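You operate a simulated robot arm through the tools that you are given. There is no shell and no other tool. Be economical: measure what you need, move in short steps, check, and stop when the job is done.

Carry out the task below with a simulated robot arm. There is one attempt and no reset: what you move stays moved.

TASK
Empty the lint trap into the lint bin and seat it again.
Fine: the washer is unplugged: leave it so; shut the bin lid at the end.

It is judged by the outcome, as a careful person would: the job done as asked, and still so three seconds after it is handed in. It fails if anything else is knocked over, pushed out of place, dropped, spilled or broken. Lids that push on must go on centred and level and be pressed home; caps that screw on are set level and turned clockwise until they are tight.

THE ROBOT
A 7-joint arm with a two-finger parallel gripper, fixed in place. Base frame: the origin is at the foot of the arm, x ahead of it, y to its left, z up. Lengths are in m, angles in degrees, forces in N, time in s.
With the tool pointing down near the work surface it reaches from about 0.36 to 0.78 m from the base axis. Its first joint turns from -166.0 to 166.0 degrees. Payload 3.91 kg.
The TCP is the grasp point between the finger pads, 0.03 m short of the fingertips. In the tool frame z runs along the fingers and y along their closing line. Largest opening 0.11 m; finger width 0.02, thickness 0.01; the body of the gripper, 0.048 by 0.112 m, starts 0.055 m behind the TCP.
Orientation is that of the tool frame in the base frame, as [roll, pitch, yaw] about the fixed x, y, z axes, in that order (R = Rz(yaw) Ry(pitch) Rx(roll)). With the fingers straight down and closing along the base's y, the tool's x points along the base's -x, its y along +y and its z along -z.

THE INTERFACE
- The arm moves only by the tool apply_moves. Its argument "commands" is a list of rows, each an object (a shift or turn left out is 0, a gripper value left out holds the last) with "translation": the shift along the tool's x, y, z in m, a list of three; "turn": the turn, a rotation vector about the tool's x, y, z in degrees, a list of three; "hand": the closure in counts, from 0 (fully open) to 255 (shut). In form: [{"translation": [tx, ty, tz], "turn": [rx, ry, rz], "hand": hand}, ...]. A call has 1 to 20 rows; each row is the pose to reach, as a shift and turn from the pose commanded when the call began, along the tool's axes at that moment. A row lasts 0.2 s, in which the tool goes at most 0.05 m and 8.6 degrees; a call with a longer step from one row to the next is refused whole, and so is a gripper value outside its range. A pose out of reach is approached as far as the arm can. The call stops where the force on the tool passes 50 N (or 10 N more than at its start, if that is more) or the arm is blocked; 0.2 s more then pass. Each finger travels about 0.153 m/s and halts on what it meets, pressing with about 22 N; the grip force reading is that of the motor and also rises with nothing between the fingers. The clock runs only during rows and for 0.2 s after the last one: add rows that repeat a pose to give the fingers time. It gives the time, the measured TCP pose, the force on the tool (base axes), the opening and the grip force at its end, in the units of the frame above (readings bear some noise), with the torque about the TCP (base axes, N m) and any sound that the robot's microphone picked up.
- Cameras (640 x 400 px; columns grow to the right, rows downward): "scene" is fixed at [0.4015, 0.6511, 1.6282]; the picture's right is [-0.39, 0.92, 0.00], its down [0.78, 0.33, -0.53] and it looks along [-0.49, -0.21, -0.85] (base axes); focal length 305 px, centre (320, 200). "wrist" rides on the gripper at [0.077, 0.007, -0.114] in the tool frame; the picture's right is [-0.09, 1.00, 0.00], its down [-0.80, -0.07, -0.59] and it looks along [-0.59, -0.05, 0.80] (tool axes); focal length 270 px, centre (320, 200). There is no depth. A picture from a camera that has moved, and an enlarged one, comes with that camera's place and axes in the base frame and with its lens.
- snapshot(camera): a new picture of that camera. The clock stands still meanwhile.
- slide_trunk(by): slides the trunk up (or, below 0, down) by that many m; the arm rides with it, the base frame stays. It gives what a move gives, with no picture.
- zoom(camera, box): a new picture of the part [left, top, right, bottom] of that camera's present view, enlarged. The clock stands still meanwhile.
- hand_in(): hands the job in; it is judged then, once.

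Work in short steps. Places have to be worked out from the pictures, the camera data and where the tool is seen: move nearer, look again, correct. Check each grasp and each placing, and mend what went wrong. You have 120 turns and 84 pictures in all, those below and enlarged ones among them. Open the gripper and draw the arm clear of the work before you hand the job in, unless the task says otherwise; then end with one line.

The tools are called as name(argument=value, ...) on one line, values as JSON. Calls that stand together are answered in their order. apply_moves: Moves the arm, as the interface text tells. Its arguments: {"type":"object","properties":{"commands":{"type":"array","items":{"type":"object","properties":{"translation":{"type":"array","items":{"type":"number"}},"turn":{"type":"array","items":{"type":"number"}},"hand":{"type":"number"}}}}},"required":["commands"]} The other tools are called the same way: slide_trunk (by) slides the trunk up or down; snapshot (camera) takes a picture; zoom (camera, box) takes an enlarged picture of a part of a camera's view; hand_in () hands the job in.

At the start:

```text
t: 0.0
tool_pos: [0.0109, 0.4864, 1.2333]
ee_rot: [180.0, 0.0, -179.9]
contact_force: [-0.2, -0.7, -0.8]
ft_torque: [-0.01, -0.02, 0.05]
grip_width: 0.11
finger_force: 0.1
trunk travel left (down, up): [-0.575, 0.035]
```

scene: 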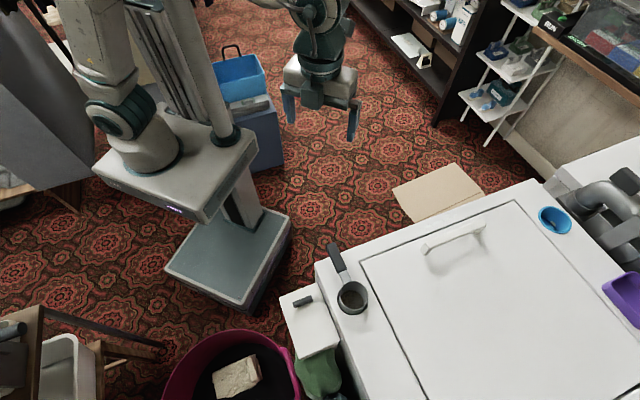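
wrist: 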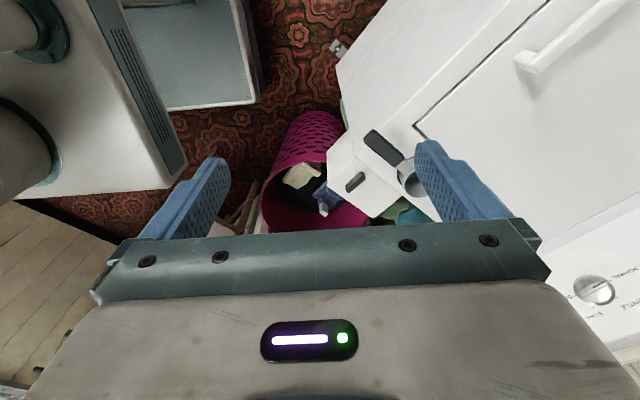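

I'll look closer at the washer top and the items beside it before moving.

zoom(camera="scene", box=[260, 220, 420, 400])

zoom(camera="scene", box=[500, 140, 640, 340])

zoom(camera="wrist", box=[300, 80, 460, 240])

```text
2.22 times, centred on (340, 310) of scene
camera zoom: at [0.4015, 0.6511, 1.6282], right [-0.39, 0.92, 0.0], down [0.78, 0.33, -0.53], along [-0.49, -0.21, -0.85], focal length 678 px, centre (276, -44)
```

zoom: 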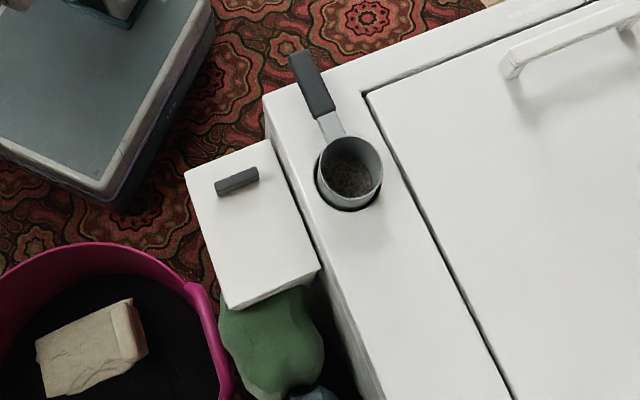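

```text
2.00 times, centred on (570, 240) of scene
camera zoom: at [0.4015, 0.6511, 1.6282], right [-0.39, 0.92, 0.0], down [0.78, 0.33, -0.53], along [-0.49, -0.21, -0.85], focal length 611 px, centre (-180, 120)
```

zoom: 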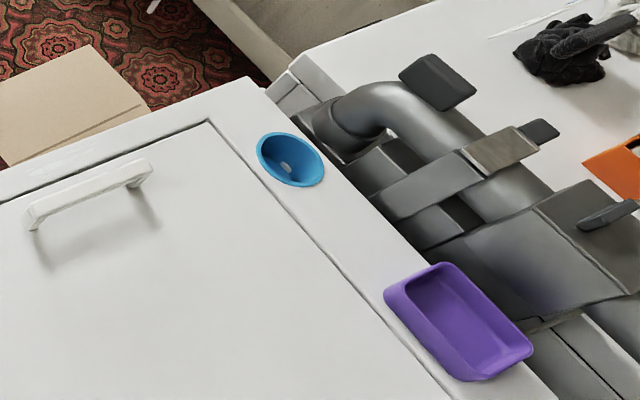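

```text
2.50 times, centred on (380, 160) of wrist
camera zoom: at [-0.0668, 0.4938, 1.3479], right [0.09, 1.0, 0.0], down [0.8, -0.07, 0.59], along [0.59, -0.05, -0.8], focal length 676 px, centre (170, 300)
```

zoom: 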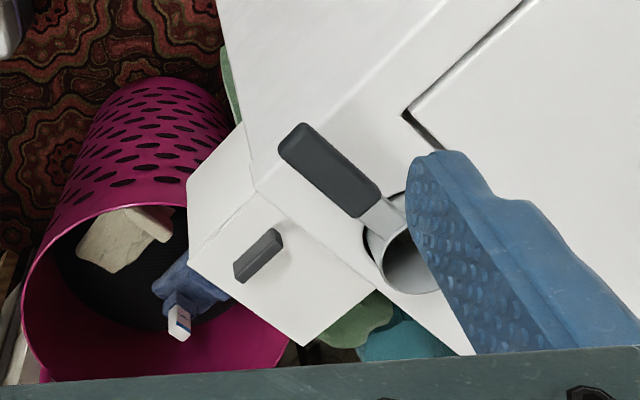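

The lint trap looks like the handled cup in the washer's top (about [0.21, 0.646, 0.93]). The bin is the white box beside it, with a grey knob near [0.257, 0.544, 0.88]. I'll turn the tool 45° to face along the handle and come closer for a look.

apply_moves(commands=[{"translation": [-0.02, 0, 0.015], "turn": [0, 0, -7.5]}, {"translation": [-0.04, 0, 0.03], "turn": [0, 0, -15]}, {"translation": [-0.06, 0.005, 0.05], "turn": [0, 0, -22.5]}, {"translation": [-0.08, 0.01, 0.07], "turn": [0, 0, -30]}, {"translation": [-0.1, 0.01, 0.09], "turn": [0, 0, -37.5]}, {"translation": [-0.11, 0.014, 0.1], "turn": [0, 0, -45]}, {"translation": [-0.11, 0.014, 0.1], "turn": [0, 0, -45]}])

snapshot(camera="wrist")

snapshot(camera="scene")

```text
t: 1.6
tool_pos: [0.1211, 0.4993, 1.1333]
ee_rot: [-180.0, 0.1, -134.7]
contact_force: [1.0, -0.6, -0.4]
ft_torque: [-0.02, 0.0, -0.02]
grip_width: 0.1099
finger_force: 0.1
trunk travel left (down, up): [-0.575, 0.035]
```

```text
78 pictures are left
camera wrist: at [0.0608, 0.4504, 1.2484], right [-0.64, 0.76, 0.0], down [0.61, 0.52, 0.59], along [0.45, 0.38, -0.8], focal length 270 px, centre (320, 200)
```

wrist: 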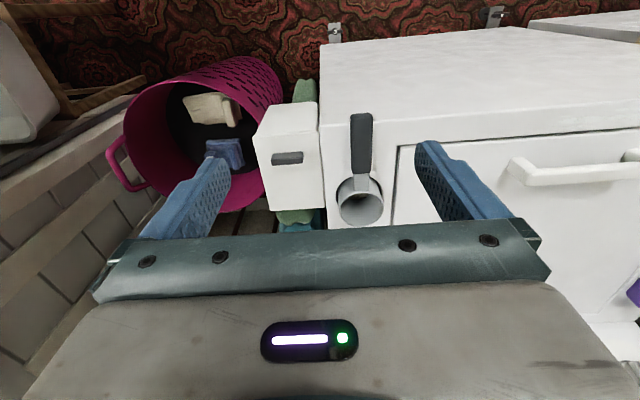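

```text
77 pictures are left
```

scene: 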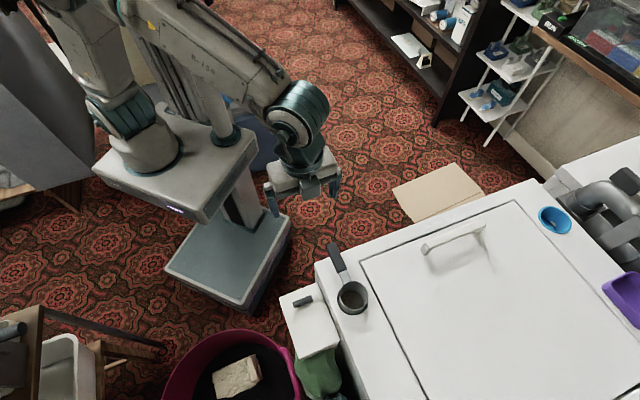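

The wrist view shows both the bin and the trap. I'll zoom in on them to see how the lid works.

zoom(camera="wrist", box=[240, 90, 400, 240])

```text
2.67 times, centred on (320, 165) of wrist
camera zoom: at [0.0608, 0.4504, 1.2484], right [-0.64, 0.76, 0.0], down [0.61, 0.52, 0.59], along [0.45, 0.38, -0.8], focal length 721 px, centre (320, 293)
```

zoom: 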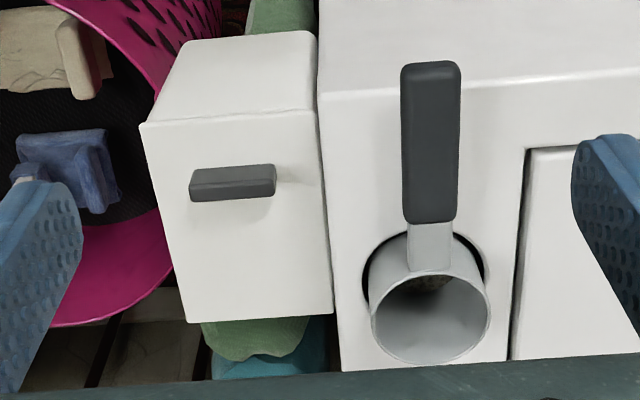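

The bin's lid top is about z≈0.855, with the grey knob near [0.248, 0.538, 0.868] on the robot side, so a hinge at the far edge is likely. I'll turn the tool so the fingers close across the knob bar, and hover above it.

apply_moves(commands=[{"translation": [-0.01, -0.005, 0.0], "turn": [0, 0, 8.2]}, {"translation": [-0.02, -0.01, 0.01], "turn": [0, 0, 16.4]}, {"translation": [-0.03, -0.016, 0.02], "turn": [0, 0, 24.6]}, {"translation": [-0.04, -0.021, 0.03], "turn": [0, 0, 32.8]}, {"translation": [-0.05, -0.027, 0.04], "turn": [0, 0, 41]}, {"translation": [-0.06, -0.032, 0.05], "turn": [0, 0, 49.2]}, {"translation": [-0.07, -0.038, 0.06], "turn": [0, 0, 57.4]}, {"translation": [-0.08, -0.043, 0.07], "turn": [0, 0, 65.6]}, {"translation": [-0.09, -0.05, 0.08], "turn": [0, 0, 73.8]}, {"translation": [-0.105, -0.056, 0.09], "turn": [0, 0, 82]}, {"translation": [-0.117, -0.063, 0.1], "turn": [0, 0, 90]}, {"translation": [-0.117, -0.063, 0.1], "turn": [0, 0, 90]}])

snapshot(camera="wrist")

zoom(camera="scene", box=[240, 200, 400, 380])

```text
t: 4.2
tool_pos: [0.2452, 0.5381, 1.0335]
ee_rot: [-179.9, 0.0, 134.9]
contact_force: [-0.6, 0.3, 0.4]
ft_torque: [0.02, 0.02, -0.02]
grip_width: 0.1101
finger_force: 0.1
trunk travel left (down, up): [-0.575, 0.035]
```

```text
75 pictures are left
camera wrist: at [0.1962, 0.5985, 1.1475], right [0.77, 0.64, 0.0], down [0.52, -0.62, 0.59], along [0.38, -0.46, -0.8], focal length 270 px, centre (320, 200)
```

wrist: 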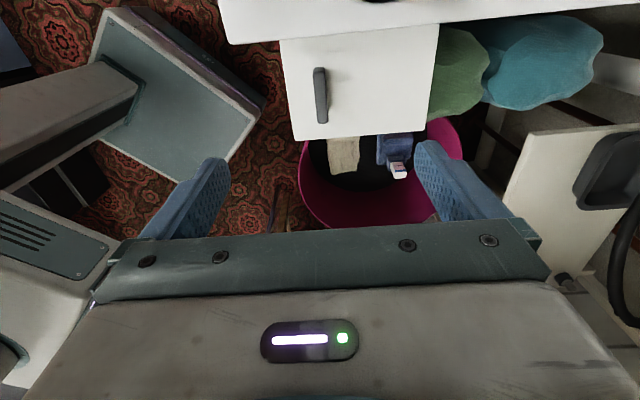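

```text
2.22 times, centred on (320, 290) of scene
camera zoom: at [0.4015, 0.6511, 1.6282], right [-0.39, 0.92, 0.0], down [0.78, 0.33, -0.53], along [-0.49, -0.21, -0.85], focal length 678 px, centre (320, 0)
```

zoom: 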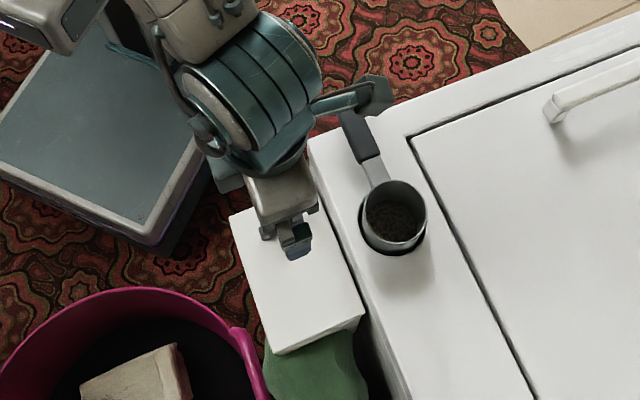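

The knob sits directly beneath the TCP, and the lid top comes out at z≈0.857. I'll descend to TCP 0.897 and check.

apply_moves(commands=[{"translation": [0, 0, 0.04]}, {"translation": [0, 0, 0.08]}, {"translation": [0, 0, 0.11]}, {"translation": [0, 0, 0.136]}, {"translation": [0, 0, 0.136]}])

snapshot(camera="wrist")

zoom(camera="scene", box=[270, 240, 370, 360])

```text
t: 5.4
tool_pos: [0.2471, 0.5405, 0.8978]
ee_rot: [179.9, 0.0, 135.1]
contact_force: [0.4, 0.4, -0.2]
ft_torque: [0.0, 0.02, -0.04]
grip_width: 0.1099
finger_force: 0.1
trunk travel left (down, up): [-0.575, 0.035]
```

```text
73 pictures are left
camera wrist: at [0.1973, 0.5998, 1.0132], right [0.77, 0.64, 0.0], down [0.52, -0.62, 0.59], along [0.38, -0.46, -0.8], focal length 270 px, centre (320, 200)
```

wrist: 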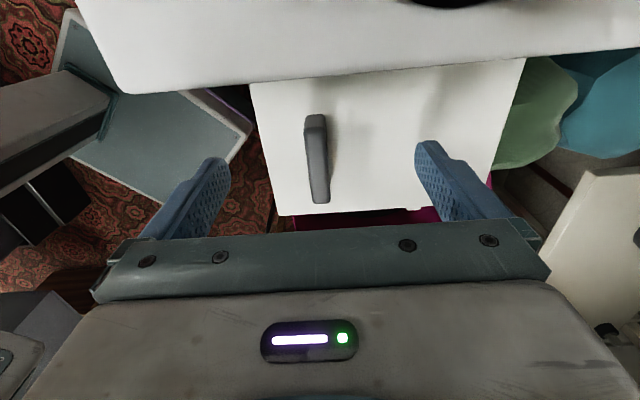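

```text
3.33 times, centred on (320, 300) of scene
camera zoom: at [0.4015, 0.6511, 1.6282], right [-0.39, 0.92, 0.0], down [0.78, 0.33, -0.53], along [-0.49, -0.21, -0.85], focal length 1018 px, centre (320, -133)
```

zoom: 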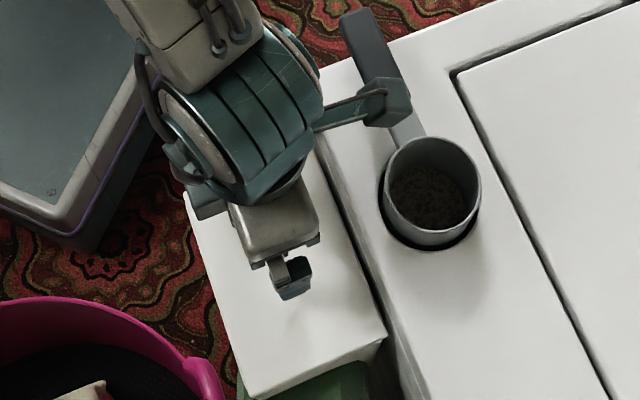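

The knob lies between the fingers. I'll lower 9 mm more, then close.

apply_moves(commands=[{"translation": [0, 0, 0.005]}, {"translation": [0, 0, 0.009]}, {"translation": [0, 0, 0.009], "hand": 255}, {"translation": [0, 0, 0.009], "hand": 255}, {"translation": [0, 0, 0.009], "hand": 255}, {"translation": [0, 0, 0.009], "hand": 255}])

snapshot(camera="wrist")

```text
t: 6.8
tool_pos: [0.2481, 0.5391, 0.8893]
ee_rot: [-180.0, -0.1, 135.0]
contact_force: [-1.4, -2.5, 0.1]
ft_torque: [-0.04, 0.04, -0.04]
grip_width: 0.0116
finger_force: 44.9
trunk travel left (down, up): [-0.575, 0.035]
```

```text
71 pictures are left
camera wrist: at [0.1972, 0.5986, 1.0044], right [0.77, 0.64, 0.0], down [0.52, -0.62, 0.59], along [0.38, -0.46, -0.8], focal length 270 px, centre (320, 200)
```

wrist: 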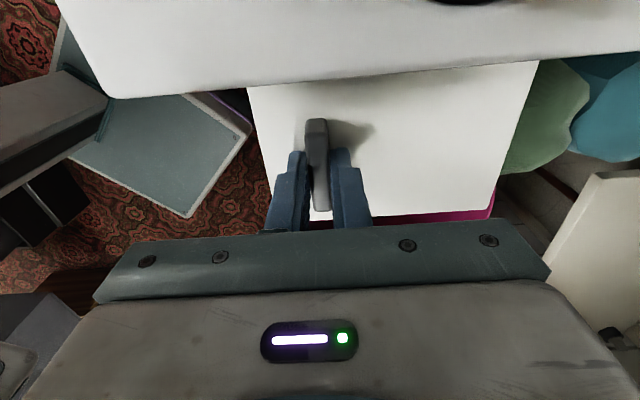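

The knob is gripped (11.6 mm). I'll lift gently along a 10° arc about the assumed far-edge hinge and watch the forces.

apply_moves(commands=[{"translation": [0, 0.0038, -0.0095], "turn": [5, 0, 0]}, {"translation": [0, 0.0084, -0.0185], "turn": [10, 0, 0]}, {"translation": [0, 0.0084, -0.0185], "turn": [10, 0, 0]}])

snapshot(camera="wrist")

zoom(camera="scene", box=[270, 240, 370, 360])

```text
t: 7.6
tool_pos: [0.2524, 0.5424, 0.9075]
ee_rot: [-169.9, 0.1, 135.1]
contact_force: [-8.8, -9.7, 7.5]
ft_torque: [-0.05, -0.33, -0.07]
grip_width: 0.0111
finger_force: 45.1
trunk travel left (down, up): [-0.575, 0.035]
```

```text
70 pictures are left
camera wrist: at [0.2162, 0.6176, 1.0198], right [0.75, 0.63, -0.17], down [0.59, -0.54, 0.6], along [0.28, -0.55, -0.78], focal length 270 px, centre (320, 200)
```

wrist: 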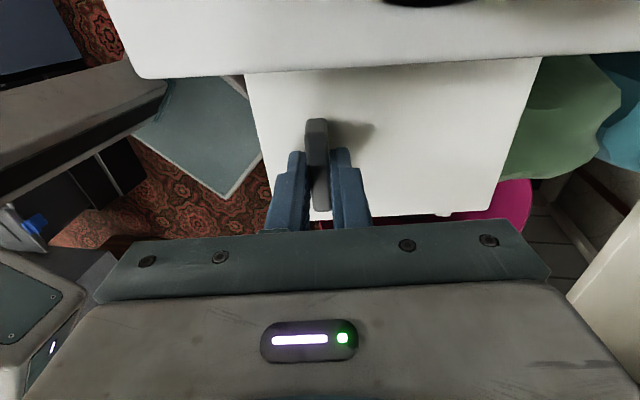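

```text
3.33 times, centred on (320, 300) of scene
camera zoom: at [0.4015, 0.6511, 1.6282], right [-0.39, 0.92, 0.0], down [0.78, 0.33, -0.53], along [-0.49, -0.21, -0.85], focal length 1018 px, centre (320, -133)
```

zoom: 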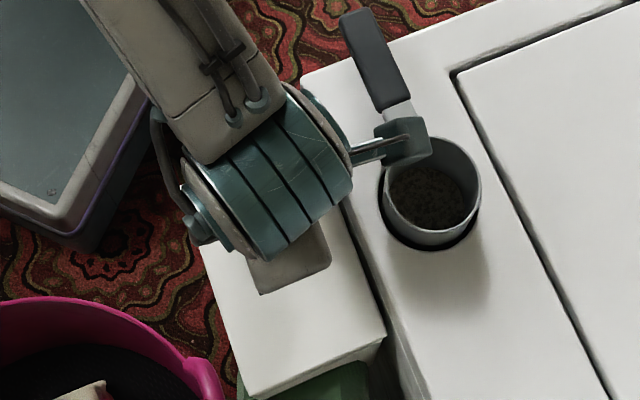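

The lid is hinged at the far edge: it resists moving towards the hinge. With this hand orientation the wrist camera would swing down onto the trap handle as the lid nears vertical. I'll close it again, let go, and regrasp flipped 180°.

apply_moves(commands=[{"translation": [0, -0.004, 0.0095], "turn": [-5, 0, 0]}, {"translation": [0, -0.005, 0.0196], "turn": [-10, 0, 0]}, {"translation": [0, -0.005, 0.0196], "turn": [-10, 0, 0]}, {"translation": [0, -0.005, 0.0196], "turn": [-10, 0, 0], "hand": 0}, {"translation": [0, -0.005, 0.0196], "turn": [-10, 0, 0], "hand": 0}, {"translation": [0, -0.005, 0.0196], "turn": [-10, 0, 0], "hand": 0}])

apply_moves(commands=[{"translation": [0, 0, -0.04]}, {"translation": [0, 0, -0.08]}, {"translation": [0, 0, -0.12]}, {"translation": [0, 0, -0.16]}, {"translation": [0, 0, -0.16]}])

snapshot(camera="wrist")

```text
t: 9.0
tool_pos: [0.247, 0.5394, 0.8868]
ee_rot: [-179.9, 0.1, 135.1]
contact_force: [-1.1, 0.5, -0.1]
ft_torque: [-0.01, -0.02, 0.01]
grip_width: 0.1098
finger_force: 0.0
trunk travel left (down, up): [-0.575, 0.035]
```

```text
t: 10.2
tool_pos: [0.2501, 0.541, 1.0445]
ee_rot: [180.0, 0.0, 135.0]
contact_force: [-0.2, 0.5, 0.6]
ft_torque: [-0.01, 0.0, 0.02]
grip_width: 0.11
finger_force: 0.1
trunk travel left (down, up): [-0.575, 0.035]
```

```text
68 pictures are left
camera wrist: at [0.2001, 0.6011, 1.1604], right [0.77, 0.64, 0.0], down [0.52, -0.62, 0.59], along [0.38, -0.46, -0.8], focal length 270 px, centre (320, 200)
```

wrist: 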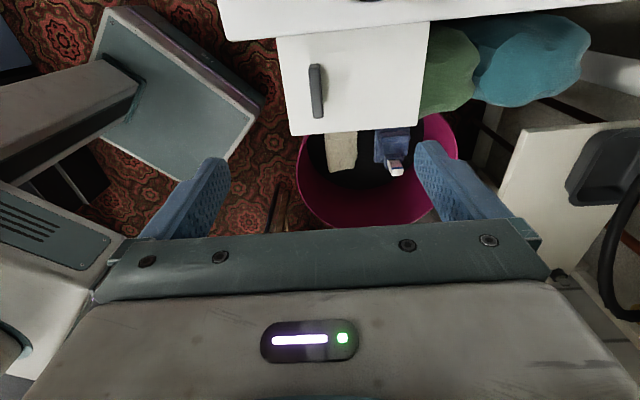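

The lid is shut again. I'll spin the hand 180° above the bin.

apply_moves(commands=[{"turn": [0, 0, -8.2]}, {"turn": [0, 0, -16.4]}, {"turn": [0, 0, -24.6]}, {"turn": [0, 0, -32.8]}, {"turn": [0, 0, -41]}, {"turn": [0, 0, -49.2]}, {"turn": [0, 0, -57.4]}, {"turn": [0, 0, -65.6]}, {"turn": [0, 0, -73.8]}, {"turn": [0, 0, -82]}, {"turn": [0, 0, -90]}])

apply_moves(commands=[{"turn": [0, 0, -8.2]}, {"turn": [0, 0, -16.4]}, {"turn": [0, 0, -24.6]}, {"turn": [0, 0, -32.8]}, {"turn": [0, 0, -41]}, {"turn": [0, 0, -49.2]}, {"turn": [0, 0, -57.4]}, {"turn": [0, 0, -65.6]}, {"turn": [0, 0, -73.8]}, {"turn": [0, 0, -82]}, {"turn": [0, 0, -90]}, {"turn": [0, 0, -90]}])

snapshot(camera="wrist")

snapshot(camera="scene")

```text
t: 12.6
tool_pos: [0.2478, 0.5385, 1.0475]
ee_rot: [180.0, 0.0, -134.8]
contact_force: [-0.2, 0.4, -0.2]
ft_torque: [0.01, 0.02, 0.03]
grip_width: 0.1099
finger_force: 0.0
trunk travel left (down, up): [-0.575, 0.035]
```

```text
t: 15.2
tool_pos: [0.2476, 0.5387, 1.0473]
ee_rot: [179.9, 0.0, -44.7]
contact_force: [0.0, -1.1, 0.2]
ft_torque: [-0.03, -0.02, 0.0]
grip_width: 0.1101
finger_force: 0.0
trunk travel left (down, up): [-0.575, 0.035]
```

```text
67 pictures are left
camera wrist: at [0.2974, 0.4795, 1.1626], right [-0.76, -0.64, 0.0], down [-0.52, 0.62, 0.59], along [-0.38, 0.45, -0.8], focal length 270 px, centre (320, 200)
```

wrist: 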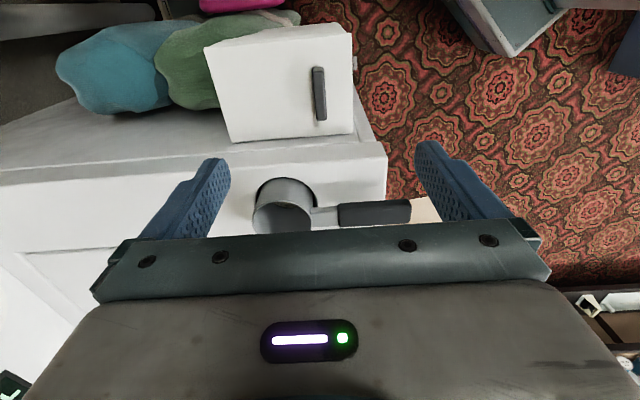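

```text
66 pictures are left
```

scene: 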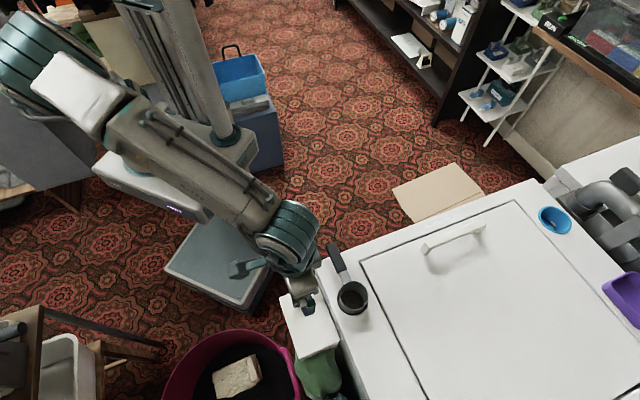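

The flip worked. I'll descend onto the knob and grip it.

apply_moves(commands=[{"translation": [0, 0, 0.045]}, {"translation": [0, 0, 0.09]}, {"translation": [0, 0, 0.13]}, {"translation": [0, 0, 0.15]}, {"translation": [0, 0, 0.159]}, {"translation": [0, 0, 0.159], "hand": 255}, {"translation": [0, 0, 0.159], "hand": 255}, {"translation": [0, 0, 0.159], "hand": 255}, {"translation": [0, 0, 0.159], "hand": 255}])

snapshot(camera="wrist")

```text
t: 17.2
tool_pos: [0.248, 0.5385, 0.8882]
ee_rot: [-180.0, 0.0, -44.9]
contact_force: [4.8, 7.9, -1.1]
ft_torque: [0.39, 0.14, -0.04]
grip_width: 0.0114
finger_force: 44.4
trunk travel left (down, up): [-0.575, 0.035]
```

```text
65 pictures are left
camera wrist: at [0.2972, 0.4793, 1.0031], right [-0.77, -0.64, 0.0], down [-0.52, 0.62, 0.59], along [-0.38, 0.46, -0.8], focal length 270 px, centre (320, 200)
```

wrist: 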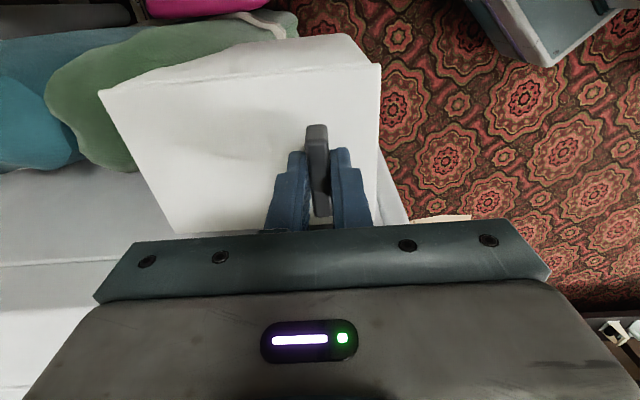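

It's gripped. I'll lift along the arc in two stages, the first to 32°.

apply_moves(commands=[{"translation": [0, -0.006, -0.015], "turn": [-8, 0, 0]}, {"translation": [0, -0.013, -0.0292], "turn": [-16, 0, 0]}, {"translation": [0, -0.0219, -0.0423], "turn": [-24, 0, 0]}, {"translation": [0, -0.0325, -0.054], "turn": [-32, 0, 0]}, {"translation": [0, -0.0325, -0.054], "turn": [-32, 0, 0]}])

snapshot(camera="wrist")

zoom(camera="scene", box=[250, 220, 410, 400])

```text
t: 18.4
tool_pos: [0.2728, 0.5619, 0.9426]
ee_rot: [147.8, 0.0, -45.1]
contact_force: [4.6, 3.0, -3.1]
ft_torque: [-0.12, -0.53, 0.26]
grip_width: 0.0112
finger_force: 44.9
trunk travel left (down, up): [-0.575, 0.035]
```

```text
64 pictures are left
camera wrist: at [0.3647, 0.5469, 1.0442], right [-0.66, -0.54, 0.53], down [-0.3, 0.83, 0.47], along [-0.69, 0.15, -0.71], focal length 270 px, centre (320, 200)
```

wrist: 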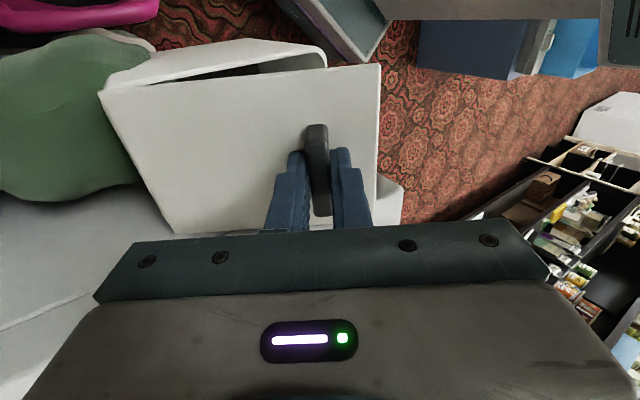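

```text
2.22 times, centred on (330, 310) of scene
camera zoom: at [0.4015, 0.6511, 1.6282], right [-0.39, 0.92, 0.0], down [0.78, 0.33, -0.53], along [-0.49, -0.21, -0.85], focal length 678 px, centre (298, -44)
```

zoom: 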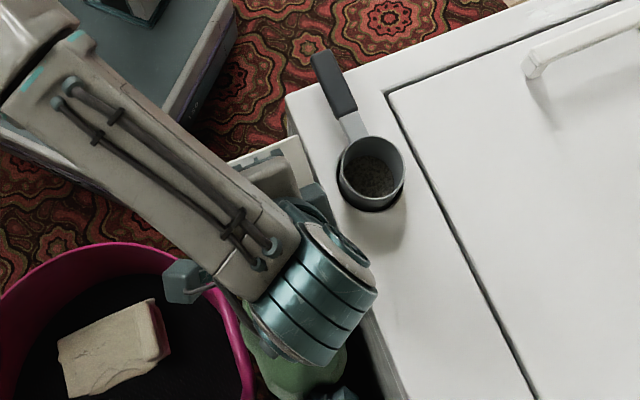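

The lid lifts smoothly with low force. I'll continue along the same arc to 64°, watching whether the arm still tracks.

apply_moves(commands=[{"translation": [0, -0.005, -0.015], "turn": [-8, 0, 0]}, {"translation": [0, -0.012, -0.0292], "turn": [-16, 0, 0]}, {"translation": [0, -0.0209, -0.0423], "turn": [-24, 0, 0]}, {"translation": [0, -0.0315, -0.054], "turn": [-32, 0, 0]}, {"translation": [0, -0.0315, -0.054], "turn": [-32, 0, 0]}])

snapshot(camera="scene")

```text
t: 19.1
tool_pos: [0.2806, 0.5676, 0.9514]
ee_rot: [139.2, 0.8, -45.3]
contact_force: [6.3, 23.3, -8.0]
ft_torque: [0.29, -1.82, 0.25]
grip_width: 0.0121
finger_force: 45.2
out of reach, approached as far as the arm can: row 2, 3
trunk travel left (down, up): [-0.575, 0.035]
stopped in row 3: the force on the tool passed its limit at 123 N (the readings are from after the stop); the commanded pose is now the measured one
```

```text
62 pictures are left
```

scene: 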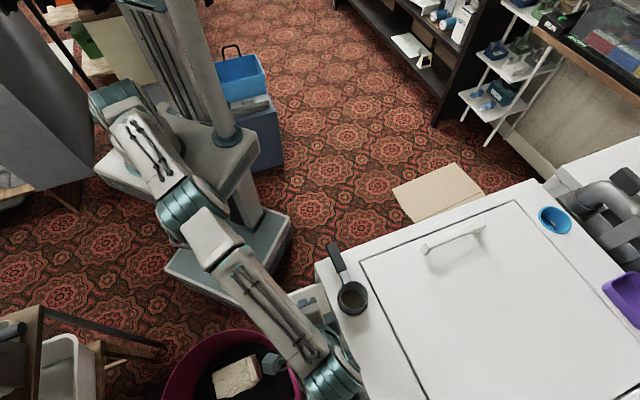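

That's out of reach at about 41°. I'll take the lid back down, then regrip the knob by its ends, so the lid can pivot between the pads while the hand keeps pointing down.

apply_moves(commands=[{"translation": [0, 0.0028, 0.0156], "turn": [8, 0, 0]}, {"translation": [0, 0.0034, 0.0314], "turn": [16, 0, 0]}, {"translation": [0, 0.0019, 0.0471], "turn": [24, 0, 0]}, {"translation": [0, -0.0019, 0.0626], "turn": [32, 0, 0]}, {"translation": [0, -0.0082, 0.0771], "turn": [40.5, 0, 0]}, {"translation": [0, -0.0082, 0.0771], "turn": [40.5, 0, 0]}])

snapshot(camera="wrist")

```text
t: 20.5
tool_pos: [0.25, 0.5368, 0.8886]
ee_rot: [179.3, 0.9, -45.3]
contact_force: [15.2, 23.8, 0.5]
ft_torque: [1.34, 0.06, 0.31]
grip_width: 0.0114
finger_force: 44.8
trunk travel left (down, up): [-0.575, 0.035]
```

```text
61 pictures are left
camera wrist: at [0.3011, 0.477, 1.0031], right [-0.77, -0.64, 0.01], down [-0.5, 0.62, 0.61], along [-0.39, 0.46, -0.8], focal length 270 px, centre (320, 200)
```

wrist: 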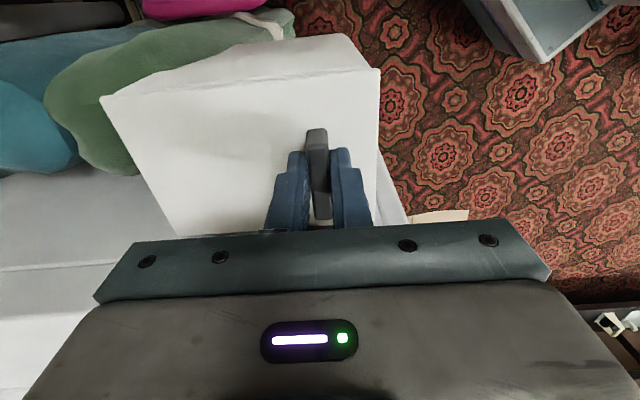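

It's closed, with slight side load. I'll relieve it by 3 mm, release, rise, and turn to yaw −135°.

apply_moves(commands=[{"translation": [0, -0.003, 0]}, {"translation": [0, -0.003, 0], "hand": 0}, {"translation": [0, -0.003, 0], "hand": 0}, {"translation": [0, -0.003, 0], "hand": 0}, {"translation": [0, -0.003, -0.04], "hand": 0}, {"translation": [0, -0.003, -0.08], "hand": 0}, {"translation": [0, -0.003, -0.12], "hand": 0}, {"translation": [0, -0.003, -0.14], "hand": 0}])

apply_moves(commands=[{"turn": [0, 0, 8.2]}, {"turn": [0, 0, 16.4]}, {"turn": [0, 0, 24.6]}, {"turn": [0, 0, 32.8]}, {"turn": [0, 0, 41]}, {"turn": [0, 0, 49.2]}, {"turn": [0, 0, 57.4]}, {"turn": [0, 0, 65.6]}, {"turn": [0, 0, 73.8]}, {"turn": [0, 0, 82]}, {"turn": [0, 0, 90]}, {"turn": [0, 0, 90]}])

snapshot(camera="wrist")

```text
t: 22.3
tool_pos: [0.251, 0.5313, 1.0286]
ee_rot: [179.0, 0.8, -45.3]
contact_force: [-0.1, -0.6, 1.1]
ft_torque: [0.02, 0.05, 0.01]
grip_width: 0.1101
finger_force: 0.1
trunk travel left (down, up): [-0.575, 0.035]
```

```text
t: 24.9
tool_pos: [0.2536, 0.5335, 1.0292]
ee_rot: [179.1, -0.9, -135.2]
contact_force: [0.0, 0.5, -0.9]
ft_torque: [0.03, 0.0, 0.04]
grip_width: 0.11
finger_force: 0.1
trunk travel left (down, up): [-0.575, 0.035]
```

```text
60 pictures are left
camera wrist: at [0.1954, 0.4845, 1.1459], right [-0.64, 0.77, 0.01], down [0.63, 0.51, 0.58], along [0.44, 0.38, -0.81], focal length 270 px, centre (320, 200)
```

wrist: 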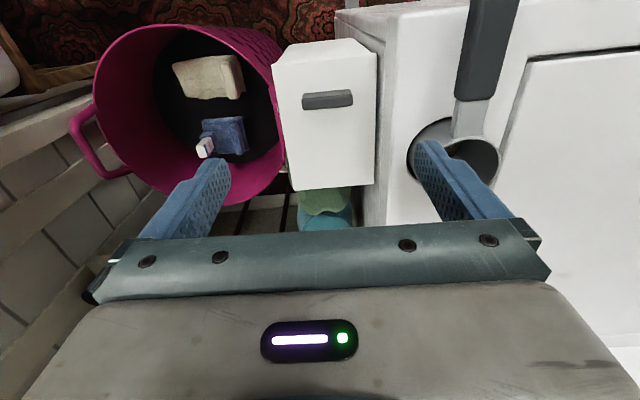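

Before the fingers drop beside the washer wall, I'll preclose to about 75 mm. I'll level the tool, shift 10 mm sideways over the knob, and descend, straddling its ends.

apply_moves(commands=[{"translation": [0, 0.005, 0], "turn": [0.9, -0.9, 0], "hand": 81}, {"translation": [0, 0.01, 0.02], "turn": [0.9, -0.9, 0], "hand": 81}, {"translation": [0, 0.01, 0.06], "turn": [0.9, -0.9, 0]}, {"translation": [0, 0.01, 0.09], "turn": [0.9, -0.9, 0]}, {"translation": [0, 0.01, 0.1], "turn": [0.9, -0.9, 0]}])

snapshot(camera="wrist")

zoom(camera="scene", box=[270, 240, 370, 360])

```text
t: 26.1
tool_pos: [0.2423, 0.5395, 0.9296]
ee_rot: [-179.9, 0.0, -135.2]
contact_force: [-0.7, 0.1, 0.6]
ft_torque: [0.02, 0.01, -0.01]
grip_width: 0.0748
finger_force: 0.0
trunk travel left (down, up): [-0.575, 0.035]
```

```text
59 pictures are left
camera wrist: at [0.1836, 0.4911, 1.0442], right [-0.64, 0.77, 0.0], down [0.62, 0.51, 0.59], along [0.46, 0.38, -0.8], focal length 270 px, centre (320, 200)
```

wrist: 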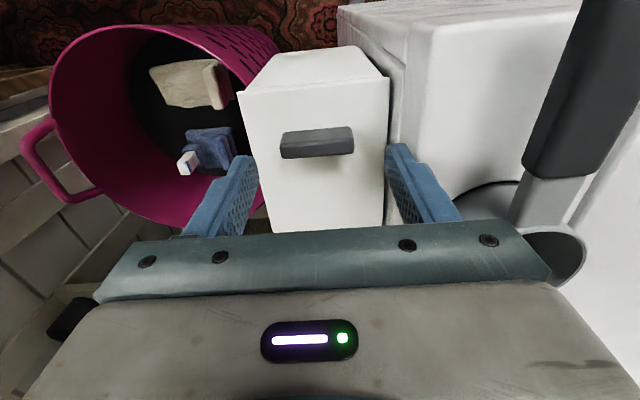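

```text
3.33 times, centred on (320, 300) of scene
camera zoom: at [0.4015, 0.6511, 1.6282], right [-0.39, 0.92, 0.0], down [0.78, 0.33, -0.53], along [-0.49, -0.21, -0.85], focal length 1018 px, centre (320, -133)
```

zoom: 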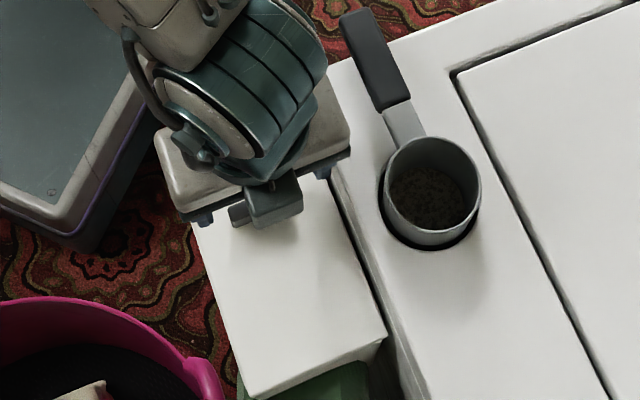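

The knob is well centred between the fingers. I'll descend 36 mm with small corrections and close on its ends.

apply_moves(commands=[{"translation": [-0.003, -0.002, 0.015]}, {"translation": [-0.003, -0.002, 0.03]}, {"translation": [-0.003, -0.002, 0.0365]}, {"translation": [-0.003, -0.002, 0.0365], "hand": 255}, {"translation": [-0.003, -0.002, 0.0365], "hand": 255}, {"translation": [-0.003, -0.002, 0.0365], "hand": 255}])

snapshot(camera="wrist")

```text
t: 27.5
tool_pos: [0.2454, 0.5391, 0.8924]
ee_rot: [-180.0, -0.1, -135.3]
contact_force: [2.4, -3.6, -1.2]
ft_torque: [-0.39, 0.01, 0.21]
grip_width: 0.0493
finger_force: 45.1
trunk travel left (down, up): [-0.575, 0.035]
```

```text
57 pictures are left
camera wrist: at [0.1865, 0.491, 1.0075], right [-0.64, 0.77, 0.0], down [0.62, 0.51, 0.59], along [0.46, 0.38, -0.81], focal length 270 px, centre (320, 200)
```

wrist: 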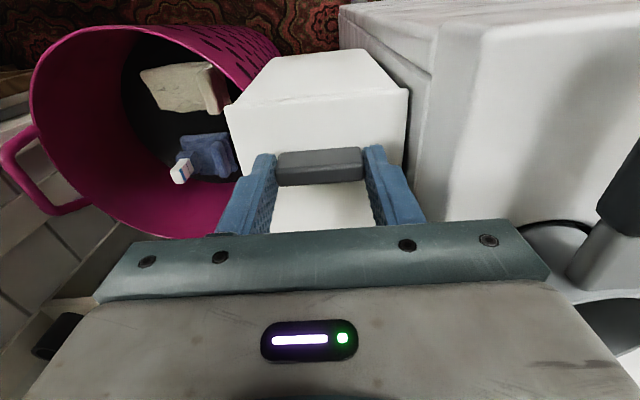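

The ends are gripped at 49 mm. I'll swing the knob up its arc about the hinge to 60° with only slight hand tilt, so the lid pivots between the pads.

apply_moves(commands=[{"translation": [-0.0025, 0, -0.0143]}, {"translation": [-0.0069, 0, -0.0281]}, {"translation": [-0.0135, 0, -0.0412], "turn": [0, 2, 0]}, {"translation": [-0.0224, 0, -0.0534], "turn": [0, 5, 0]}, {"translation": [-0.032, 0, -0.0645], "turn": [0, 6, 0]}, {"translation": [-0.0432, 0, -0.0743], "turn": [0, 7, 0]}, {"translation": [-0.0553, 0, -0.0825], "turn": [0, 8, 0]}, {"translation": [-0.0689, 0, -0.089], "turn": [0, 10, 0]}, {"translation": [-0.0689, 0, -0.089], "turn": [0, 10, 0]}])

snapshot(camera="wrist")

zoom(camera="scene", box=[250, 220, 410, 400])

```text
t: 29.5
tool_pos: [0.2954, 0.5888, 0.9827]
ee_rot: [-179.8, -10.1, -135.3]
contact_force: [-1.7, -11.7, -6.6]
ft_torque: [-1.22, 0.94, -0.06]
grip_width: 0.0495
finger_force: 45.5
trunk travel left (down, up): [-0.575, 0.035]
```

```text
56 pictures are left
camera wrist: at [0.251, 0.5551, 1.11], right [-0.64, 0.77, -0.02], down [0.68, 0.58, 0.44], along [0.35, 0.27, -0.9], focal length 270 px, centre (320, 200)
```

wrist: 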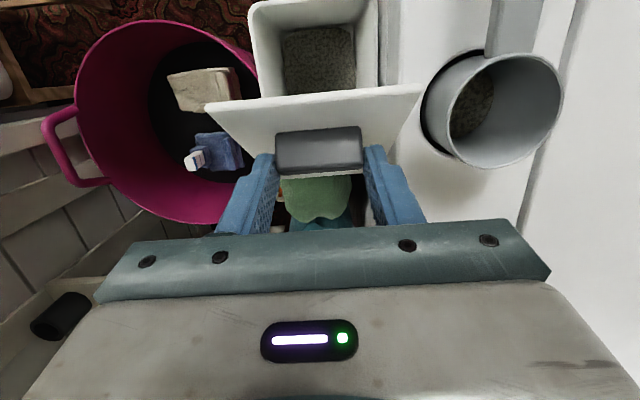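

```text
2.22 times, centred on (330, 310) of scene
camera zoom: at [0.4015, 0.6511, 1.6282], right [-0.39, 0.92, 0.0], down [0.78, 0.33, -0.53], along [-0.49, -0.21, -0.85], focal length 678 px, centre (298, -44)
```

zoom: 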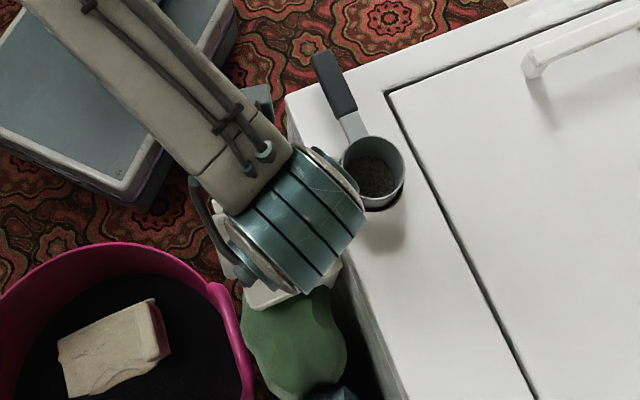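

The lid is about 60° open and the lint inside the bin is visible. I'll continue to about 90°.

apply_moves(commands=[{"translation": [-0.0134, 0, -0.0074], "turn": [0, 2.5, 0]}, {"translation": [-0.0275, 0, -0.0131], "turn": [0, 5, 0]}, {"translation": [-0.0423, 0, -0.0166], "turn": [0, 7.5, 0]}, {"translation": [-0.0576, 0, -0.019], "turn": [0, 10, 0]}, {"translation": [-0.0576, 0, -0.019], "turn": [0, 10, 0]}])

snapshot(camera="wrist")

```text
t: 30.7
tool_pos: [0.3251, 0.6183, 0.9911]
ee_rot: [-179.9, -20.5, -135.2]
contact_force: [-17.8, 13.4, 2.7]
ft_torque: [0.64, 1.19, 0.2]
grip_width: 0.0496
finger_force: 45.1
out of reach, approached as far as the arm can: row 4, 5
trunk travel left (down, up): [-0.575, 0.035]
```

```text
54 pictures are left
camera wrist: at [0.2972, 0.601, 1.1262], right [-0.64, 0.76, -0.03], down [0.73, 0.63, 0.28], along [0.23, 0.16, -0.96], focal length 270 px, centre (320, 200)
```

wrist: 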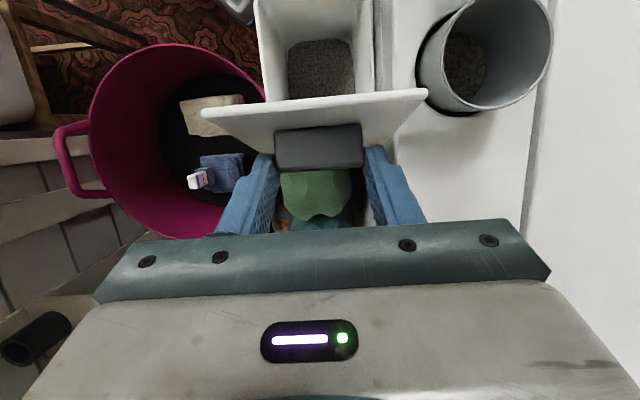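

The 20° tilt put that pose out of reach, with the lid at about 81°. I'll take the tilt back out first and see where the arm sits.

apply_moves(commands=[{"translation": [0.004, 0, 0], "turn": [0, -6, 0]}, {"translation": [0.006, 0, 0], "turn": [0, -12, 0]}, {"translation": [0.006, 0, 0], "turn": [0, -15, 0]}])

```text
t: 31.1
tool_pos: [0.3312, 0.625, 0.9914]
ee_rot: [179.5, -16.5, -135.2]
contact_force: [-19.7, 8.1, -4.7]
ft_torque: [-0.14, 1.51, 0.13]
grip_width: 0.0495
finger_force: 44.7
out of reach, approached as far as the arm can: row 1
trunk travel left (down, up): [-0.575, 0.035]
stopped in row 1: the arm was blocked; the commanded pose is now the measured one
```

The arm now holds at tilt 16.5° with the lid at about 86°. I'll untilt more in place.

apply_moves(commands=[{"translation": [0.002, 0, 0], "turn": [0, -4, 0]}, {"translation": [0.003, 0, 0], "turn": [0, -8, 0]}, {"translation": [0.002, 0, 0], "turn": [0, -12, 0]}, {"translation": [0.002, 0, 0], "turn": [0, -12, 0]}])

snapshot(camera="wrist")

snapshot(camera="scene")

```text
t: 32.1
tool_pos: [0.3296, 0.6217, 0.9965]
ee_rot: [179.6, -4.0, -135.6]
contact_force: [-27.8, 11.3, -8.9]
ft_torque: [-0.65, 1.46, -0.06]
grip_width: 0.0495
finger_force: 45.3
trunk travel left (down, up): [-0.575, 0.035]
```

```text
53 pictures are left
camera wrist: at [0.2757, 0.5785, 1.1165], right [-0.64, 0.77, 0.0], down [0.65, 0.54, 0.54], along [0.41, 0.34, -0.84], focal length 270 px, centre (320, 200)
```

wrist: 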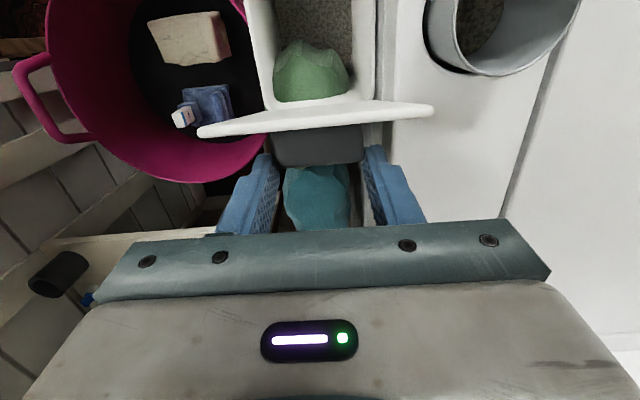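

```text
52 pictures are left
```

scene: 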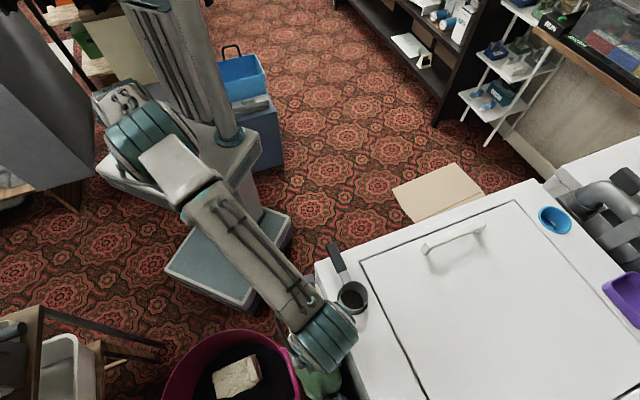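

The wrist view shows a green patch where the bin interior should be. I'll zoom in to understand it before going on.

zoom(camera="wrist", box=[190, 0, 440, 240])

zoom(camera="scene", box=[260, 260, 380, 400])

```text
1.67 times, centred on (315, 120) of wrist
camera zoom: at [0.2757, 0.5785, 1.1165], right [-0.64, 0.77, 0.0], down [0.65, 0.54, 0.54], along [0.41, 0.34, -0.84], focal length 450 px, centre (328, 333)
```

zoom: 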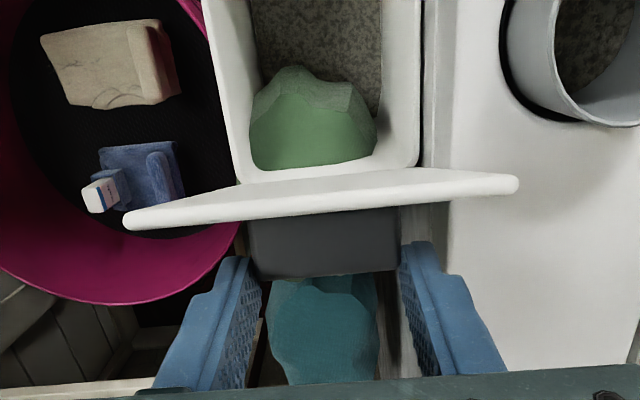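

```text
2.86 times, centred on (320, 330) of scene
camera zoom: at [0.4015, 0.6511, 1.6282], right [-0.39, 0.92, 0.0], down [0.78, 0.33, -0.53], along [-0.49, -0.21, -0.85], focal length 872 px, centre (320, -171)
```

zoom: 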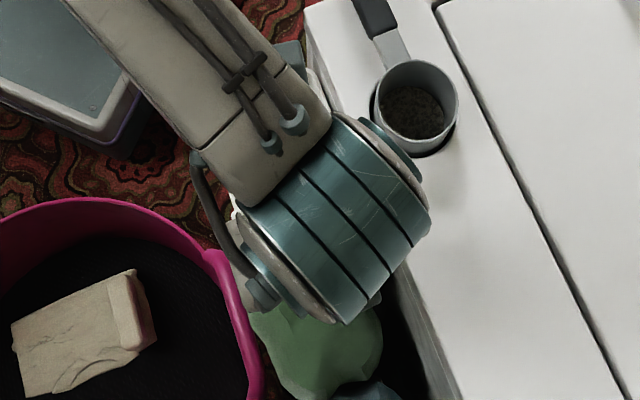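

The green patch is just the bag beside the bin showing at the wall. The lid is near 90°, so I'll push past vertical to about 103°.

apply_moves(commands=[{"translation": [-0.008, 0.001, -0.0005], "turn": [0, 1, 0]}, {"translation": [-0.015, 0.0015, 0.001], "turn": [0, 2, 0]}, {"translation": [-0.022, 0.0015, 0.002], "turn": [0, 4, 0]}, {"translation": [-0.029, 0.0015, 0.004], "turn": [0, 5, 0]}, {"translation": [-0.029, 0.0015, 0.004], "turn": [0, 5, 0]}])

zoom(camera="wrist", box=[190, 0, 440, 240])

```text
t: 33.3
tool_pos: [0.352, 0.644, 0.9941]
ee_rot: [179.4, -8.8, -135.4]
contact_force: [-24.0, 20.1, 12.7]
ft_torque: [0.01, 1.24, 0.01]
grip_width: 0.0495
finger_force: 44.6
trunk travel left (down, up): [-0.575, 0.035]
```

```text
1.67 times, centred on (315, 120) of wrist
camera zoom: at [0.3052, 0.6071, 1.119], right [-0.64, 0.77, 0.0], down [0.68, 0.57, 0.46], along [0.36, 0.29, -0.89], focal length 450 px, centre (328, 333)
```

zoom: 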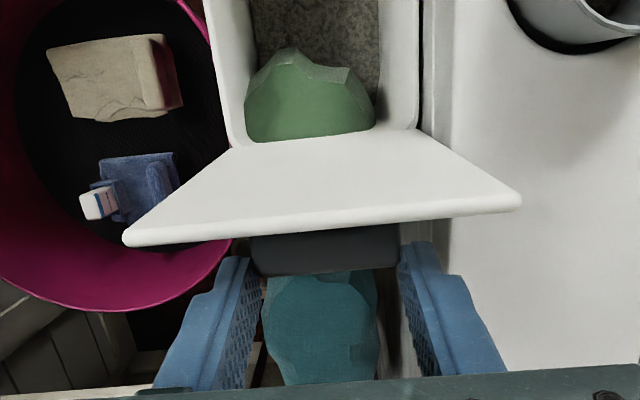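

The lid is past vertical, with about 31 N of lateral load. I'll relieve that, open the fingers and rise straight up.

apply_moves(commands=[{"translation": [-0.002, 0.002, 0]}, {"translation": [-0.002, 0.002, 0], "hand": 60}, {"translation": [-0.002, 0.002, 0], "hand": 60}, {"translation": [-0.002, 0.002, 0], "hand": 60}])

zoom(camera="wrist", box=[190, 0, 440, 240])

```text
t: 34.3
tool_pos: [0.3551, 0.6372, 0.99]
ee_rot: [179.8, -8.9, -135.4]
contact_force: [0.8, 1.6, -0.1]
ft_torque: [0.01, 0.0, 0.01]
grip_width: 0.0843
finger_force: 0.1
trunk travel left (down, up): [-0.575, 0.035]
```

```text
1.67 times, centred on (315, 120) of wrist
camera zoom: at [0.308, 0.6013, 1.1153], right [-0.64, 0.77, -0.01], down [0.68, 0.57, 0.46], along [0.36, 0.29, -0.89], focal length 450 px, centre (328, 333)
```

zoom: 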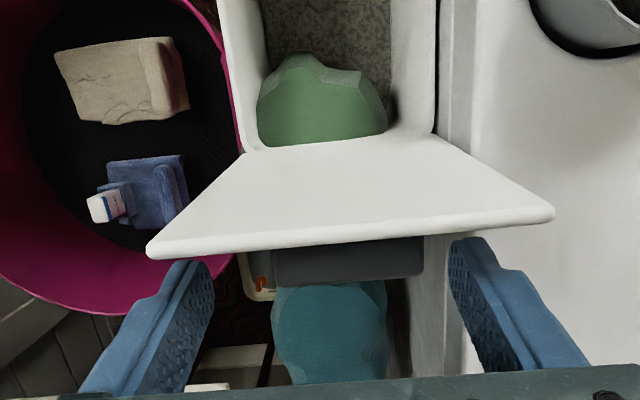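

The lid stays open. I'll withdraw along the tool axis and verify.

apply_moves(commands=[{"translation": [0, 0, -0.03]}, {"translation": [0, 0, -0.06]}, {"translation": [0, 0, -0.09]}, {"translation": [0.02, 0, -0.12], "turn": [0, -4, 0]}, {"translation": [0.05, 0, -0.14], "turn": [0, -9, 0], "hand": 0}, {"translation": [0.09, 0, -0.15], "turn": [0, -9, 0], "hand": 0}, {"translation": [0.13, 0, -0.15], "turn": [0, -9, 0], "hand": 0}, {"translation": [0.16, 0, -0.15], "turn": [0, -9, 0], "hand": 0}])

snapshot(camera="wrist")

zoom(camera="scene", box=[250, 220, 410, 400])

```text
t: 36.1
tool_pos: [0.2581, 0.5453, 1.1627]
ee_rot: [179.7, 0.2, -135.6]
contact_force: [-0.3, -0.6, 0.1]
ft_torque: [0.05, -0.01, 0.0]
grip_width: 0.1099
finger_force: 0.1
out of reach, approached as far as the arm can: row 1, 2, 3, 4
trunk travel left (down, up): [-0.575, 0.035]
```

```text
47 pictures are left
camera wrist: at [0.1978, 0.4961, 1.2774], right [-0.63, 0.77, 0.01], down [0.62, 0.51, 0.6], along [0.46, 0.38, -0.8], focal length 270 px, centre (320, 200)
```

wrist: 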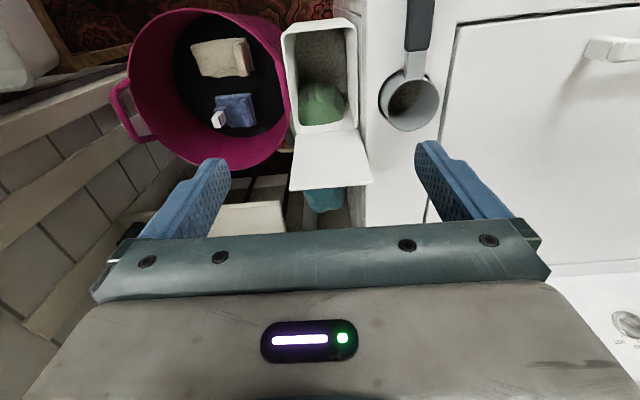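

```text
2.22 times, centred on (330, 310) of scene
camera zoom: at [0.4015, 0.6511, 1.6282], right [-0.39, 0.92, 0.0], down [0.78, 0.33, -0.53], along [-0.49, -0.21, -0.85], focal length 678 px, centre (298, -44)
```

zoom: 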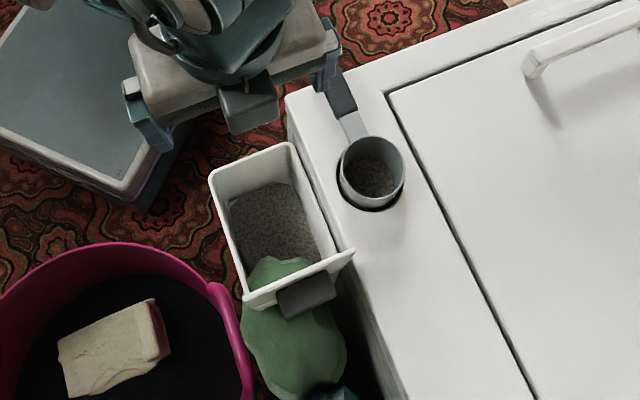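

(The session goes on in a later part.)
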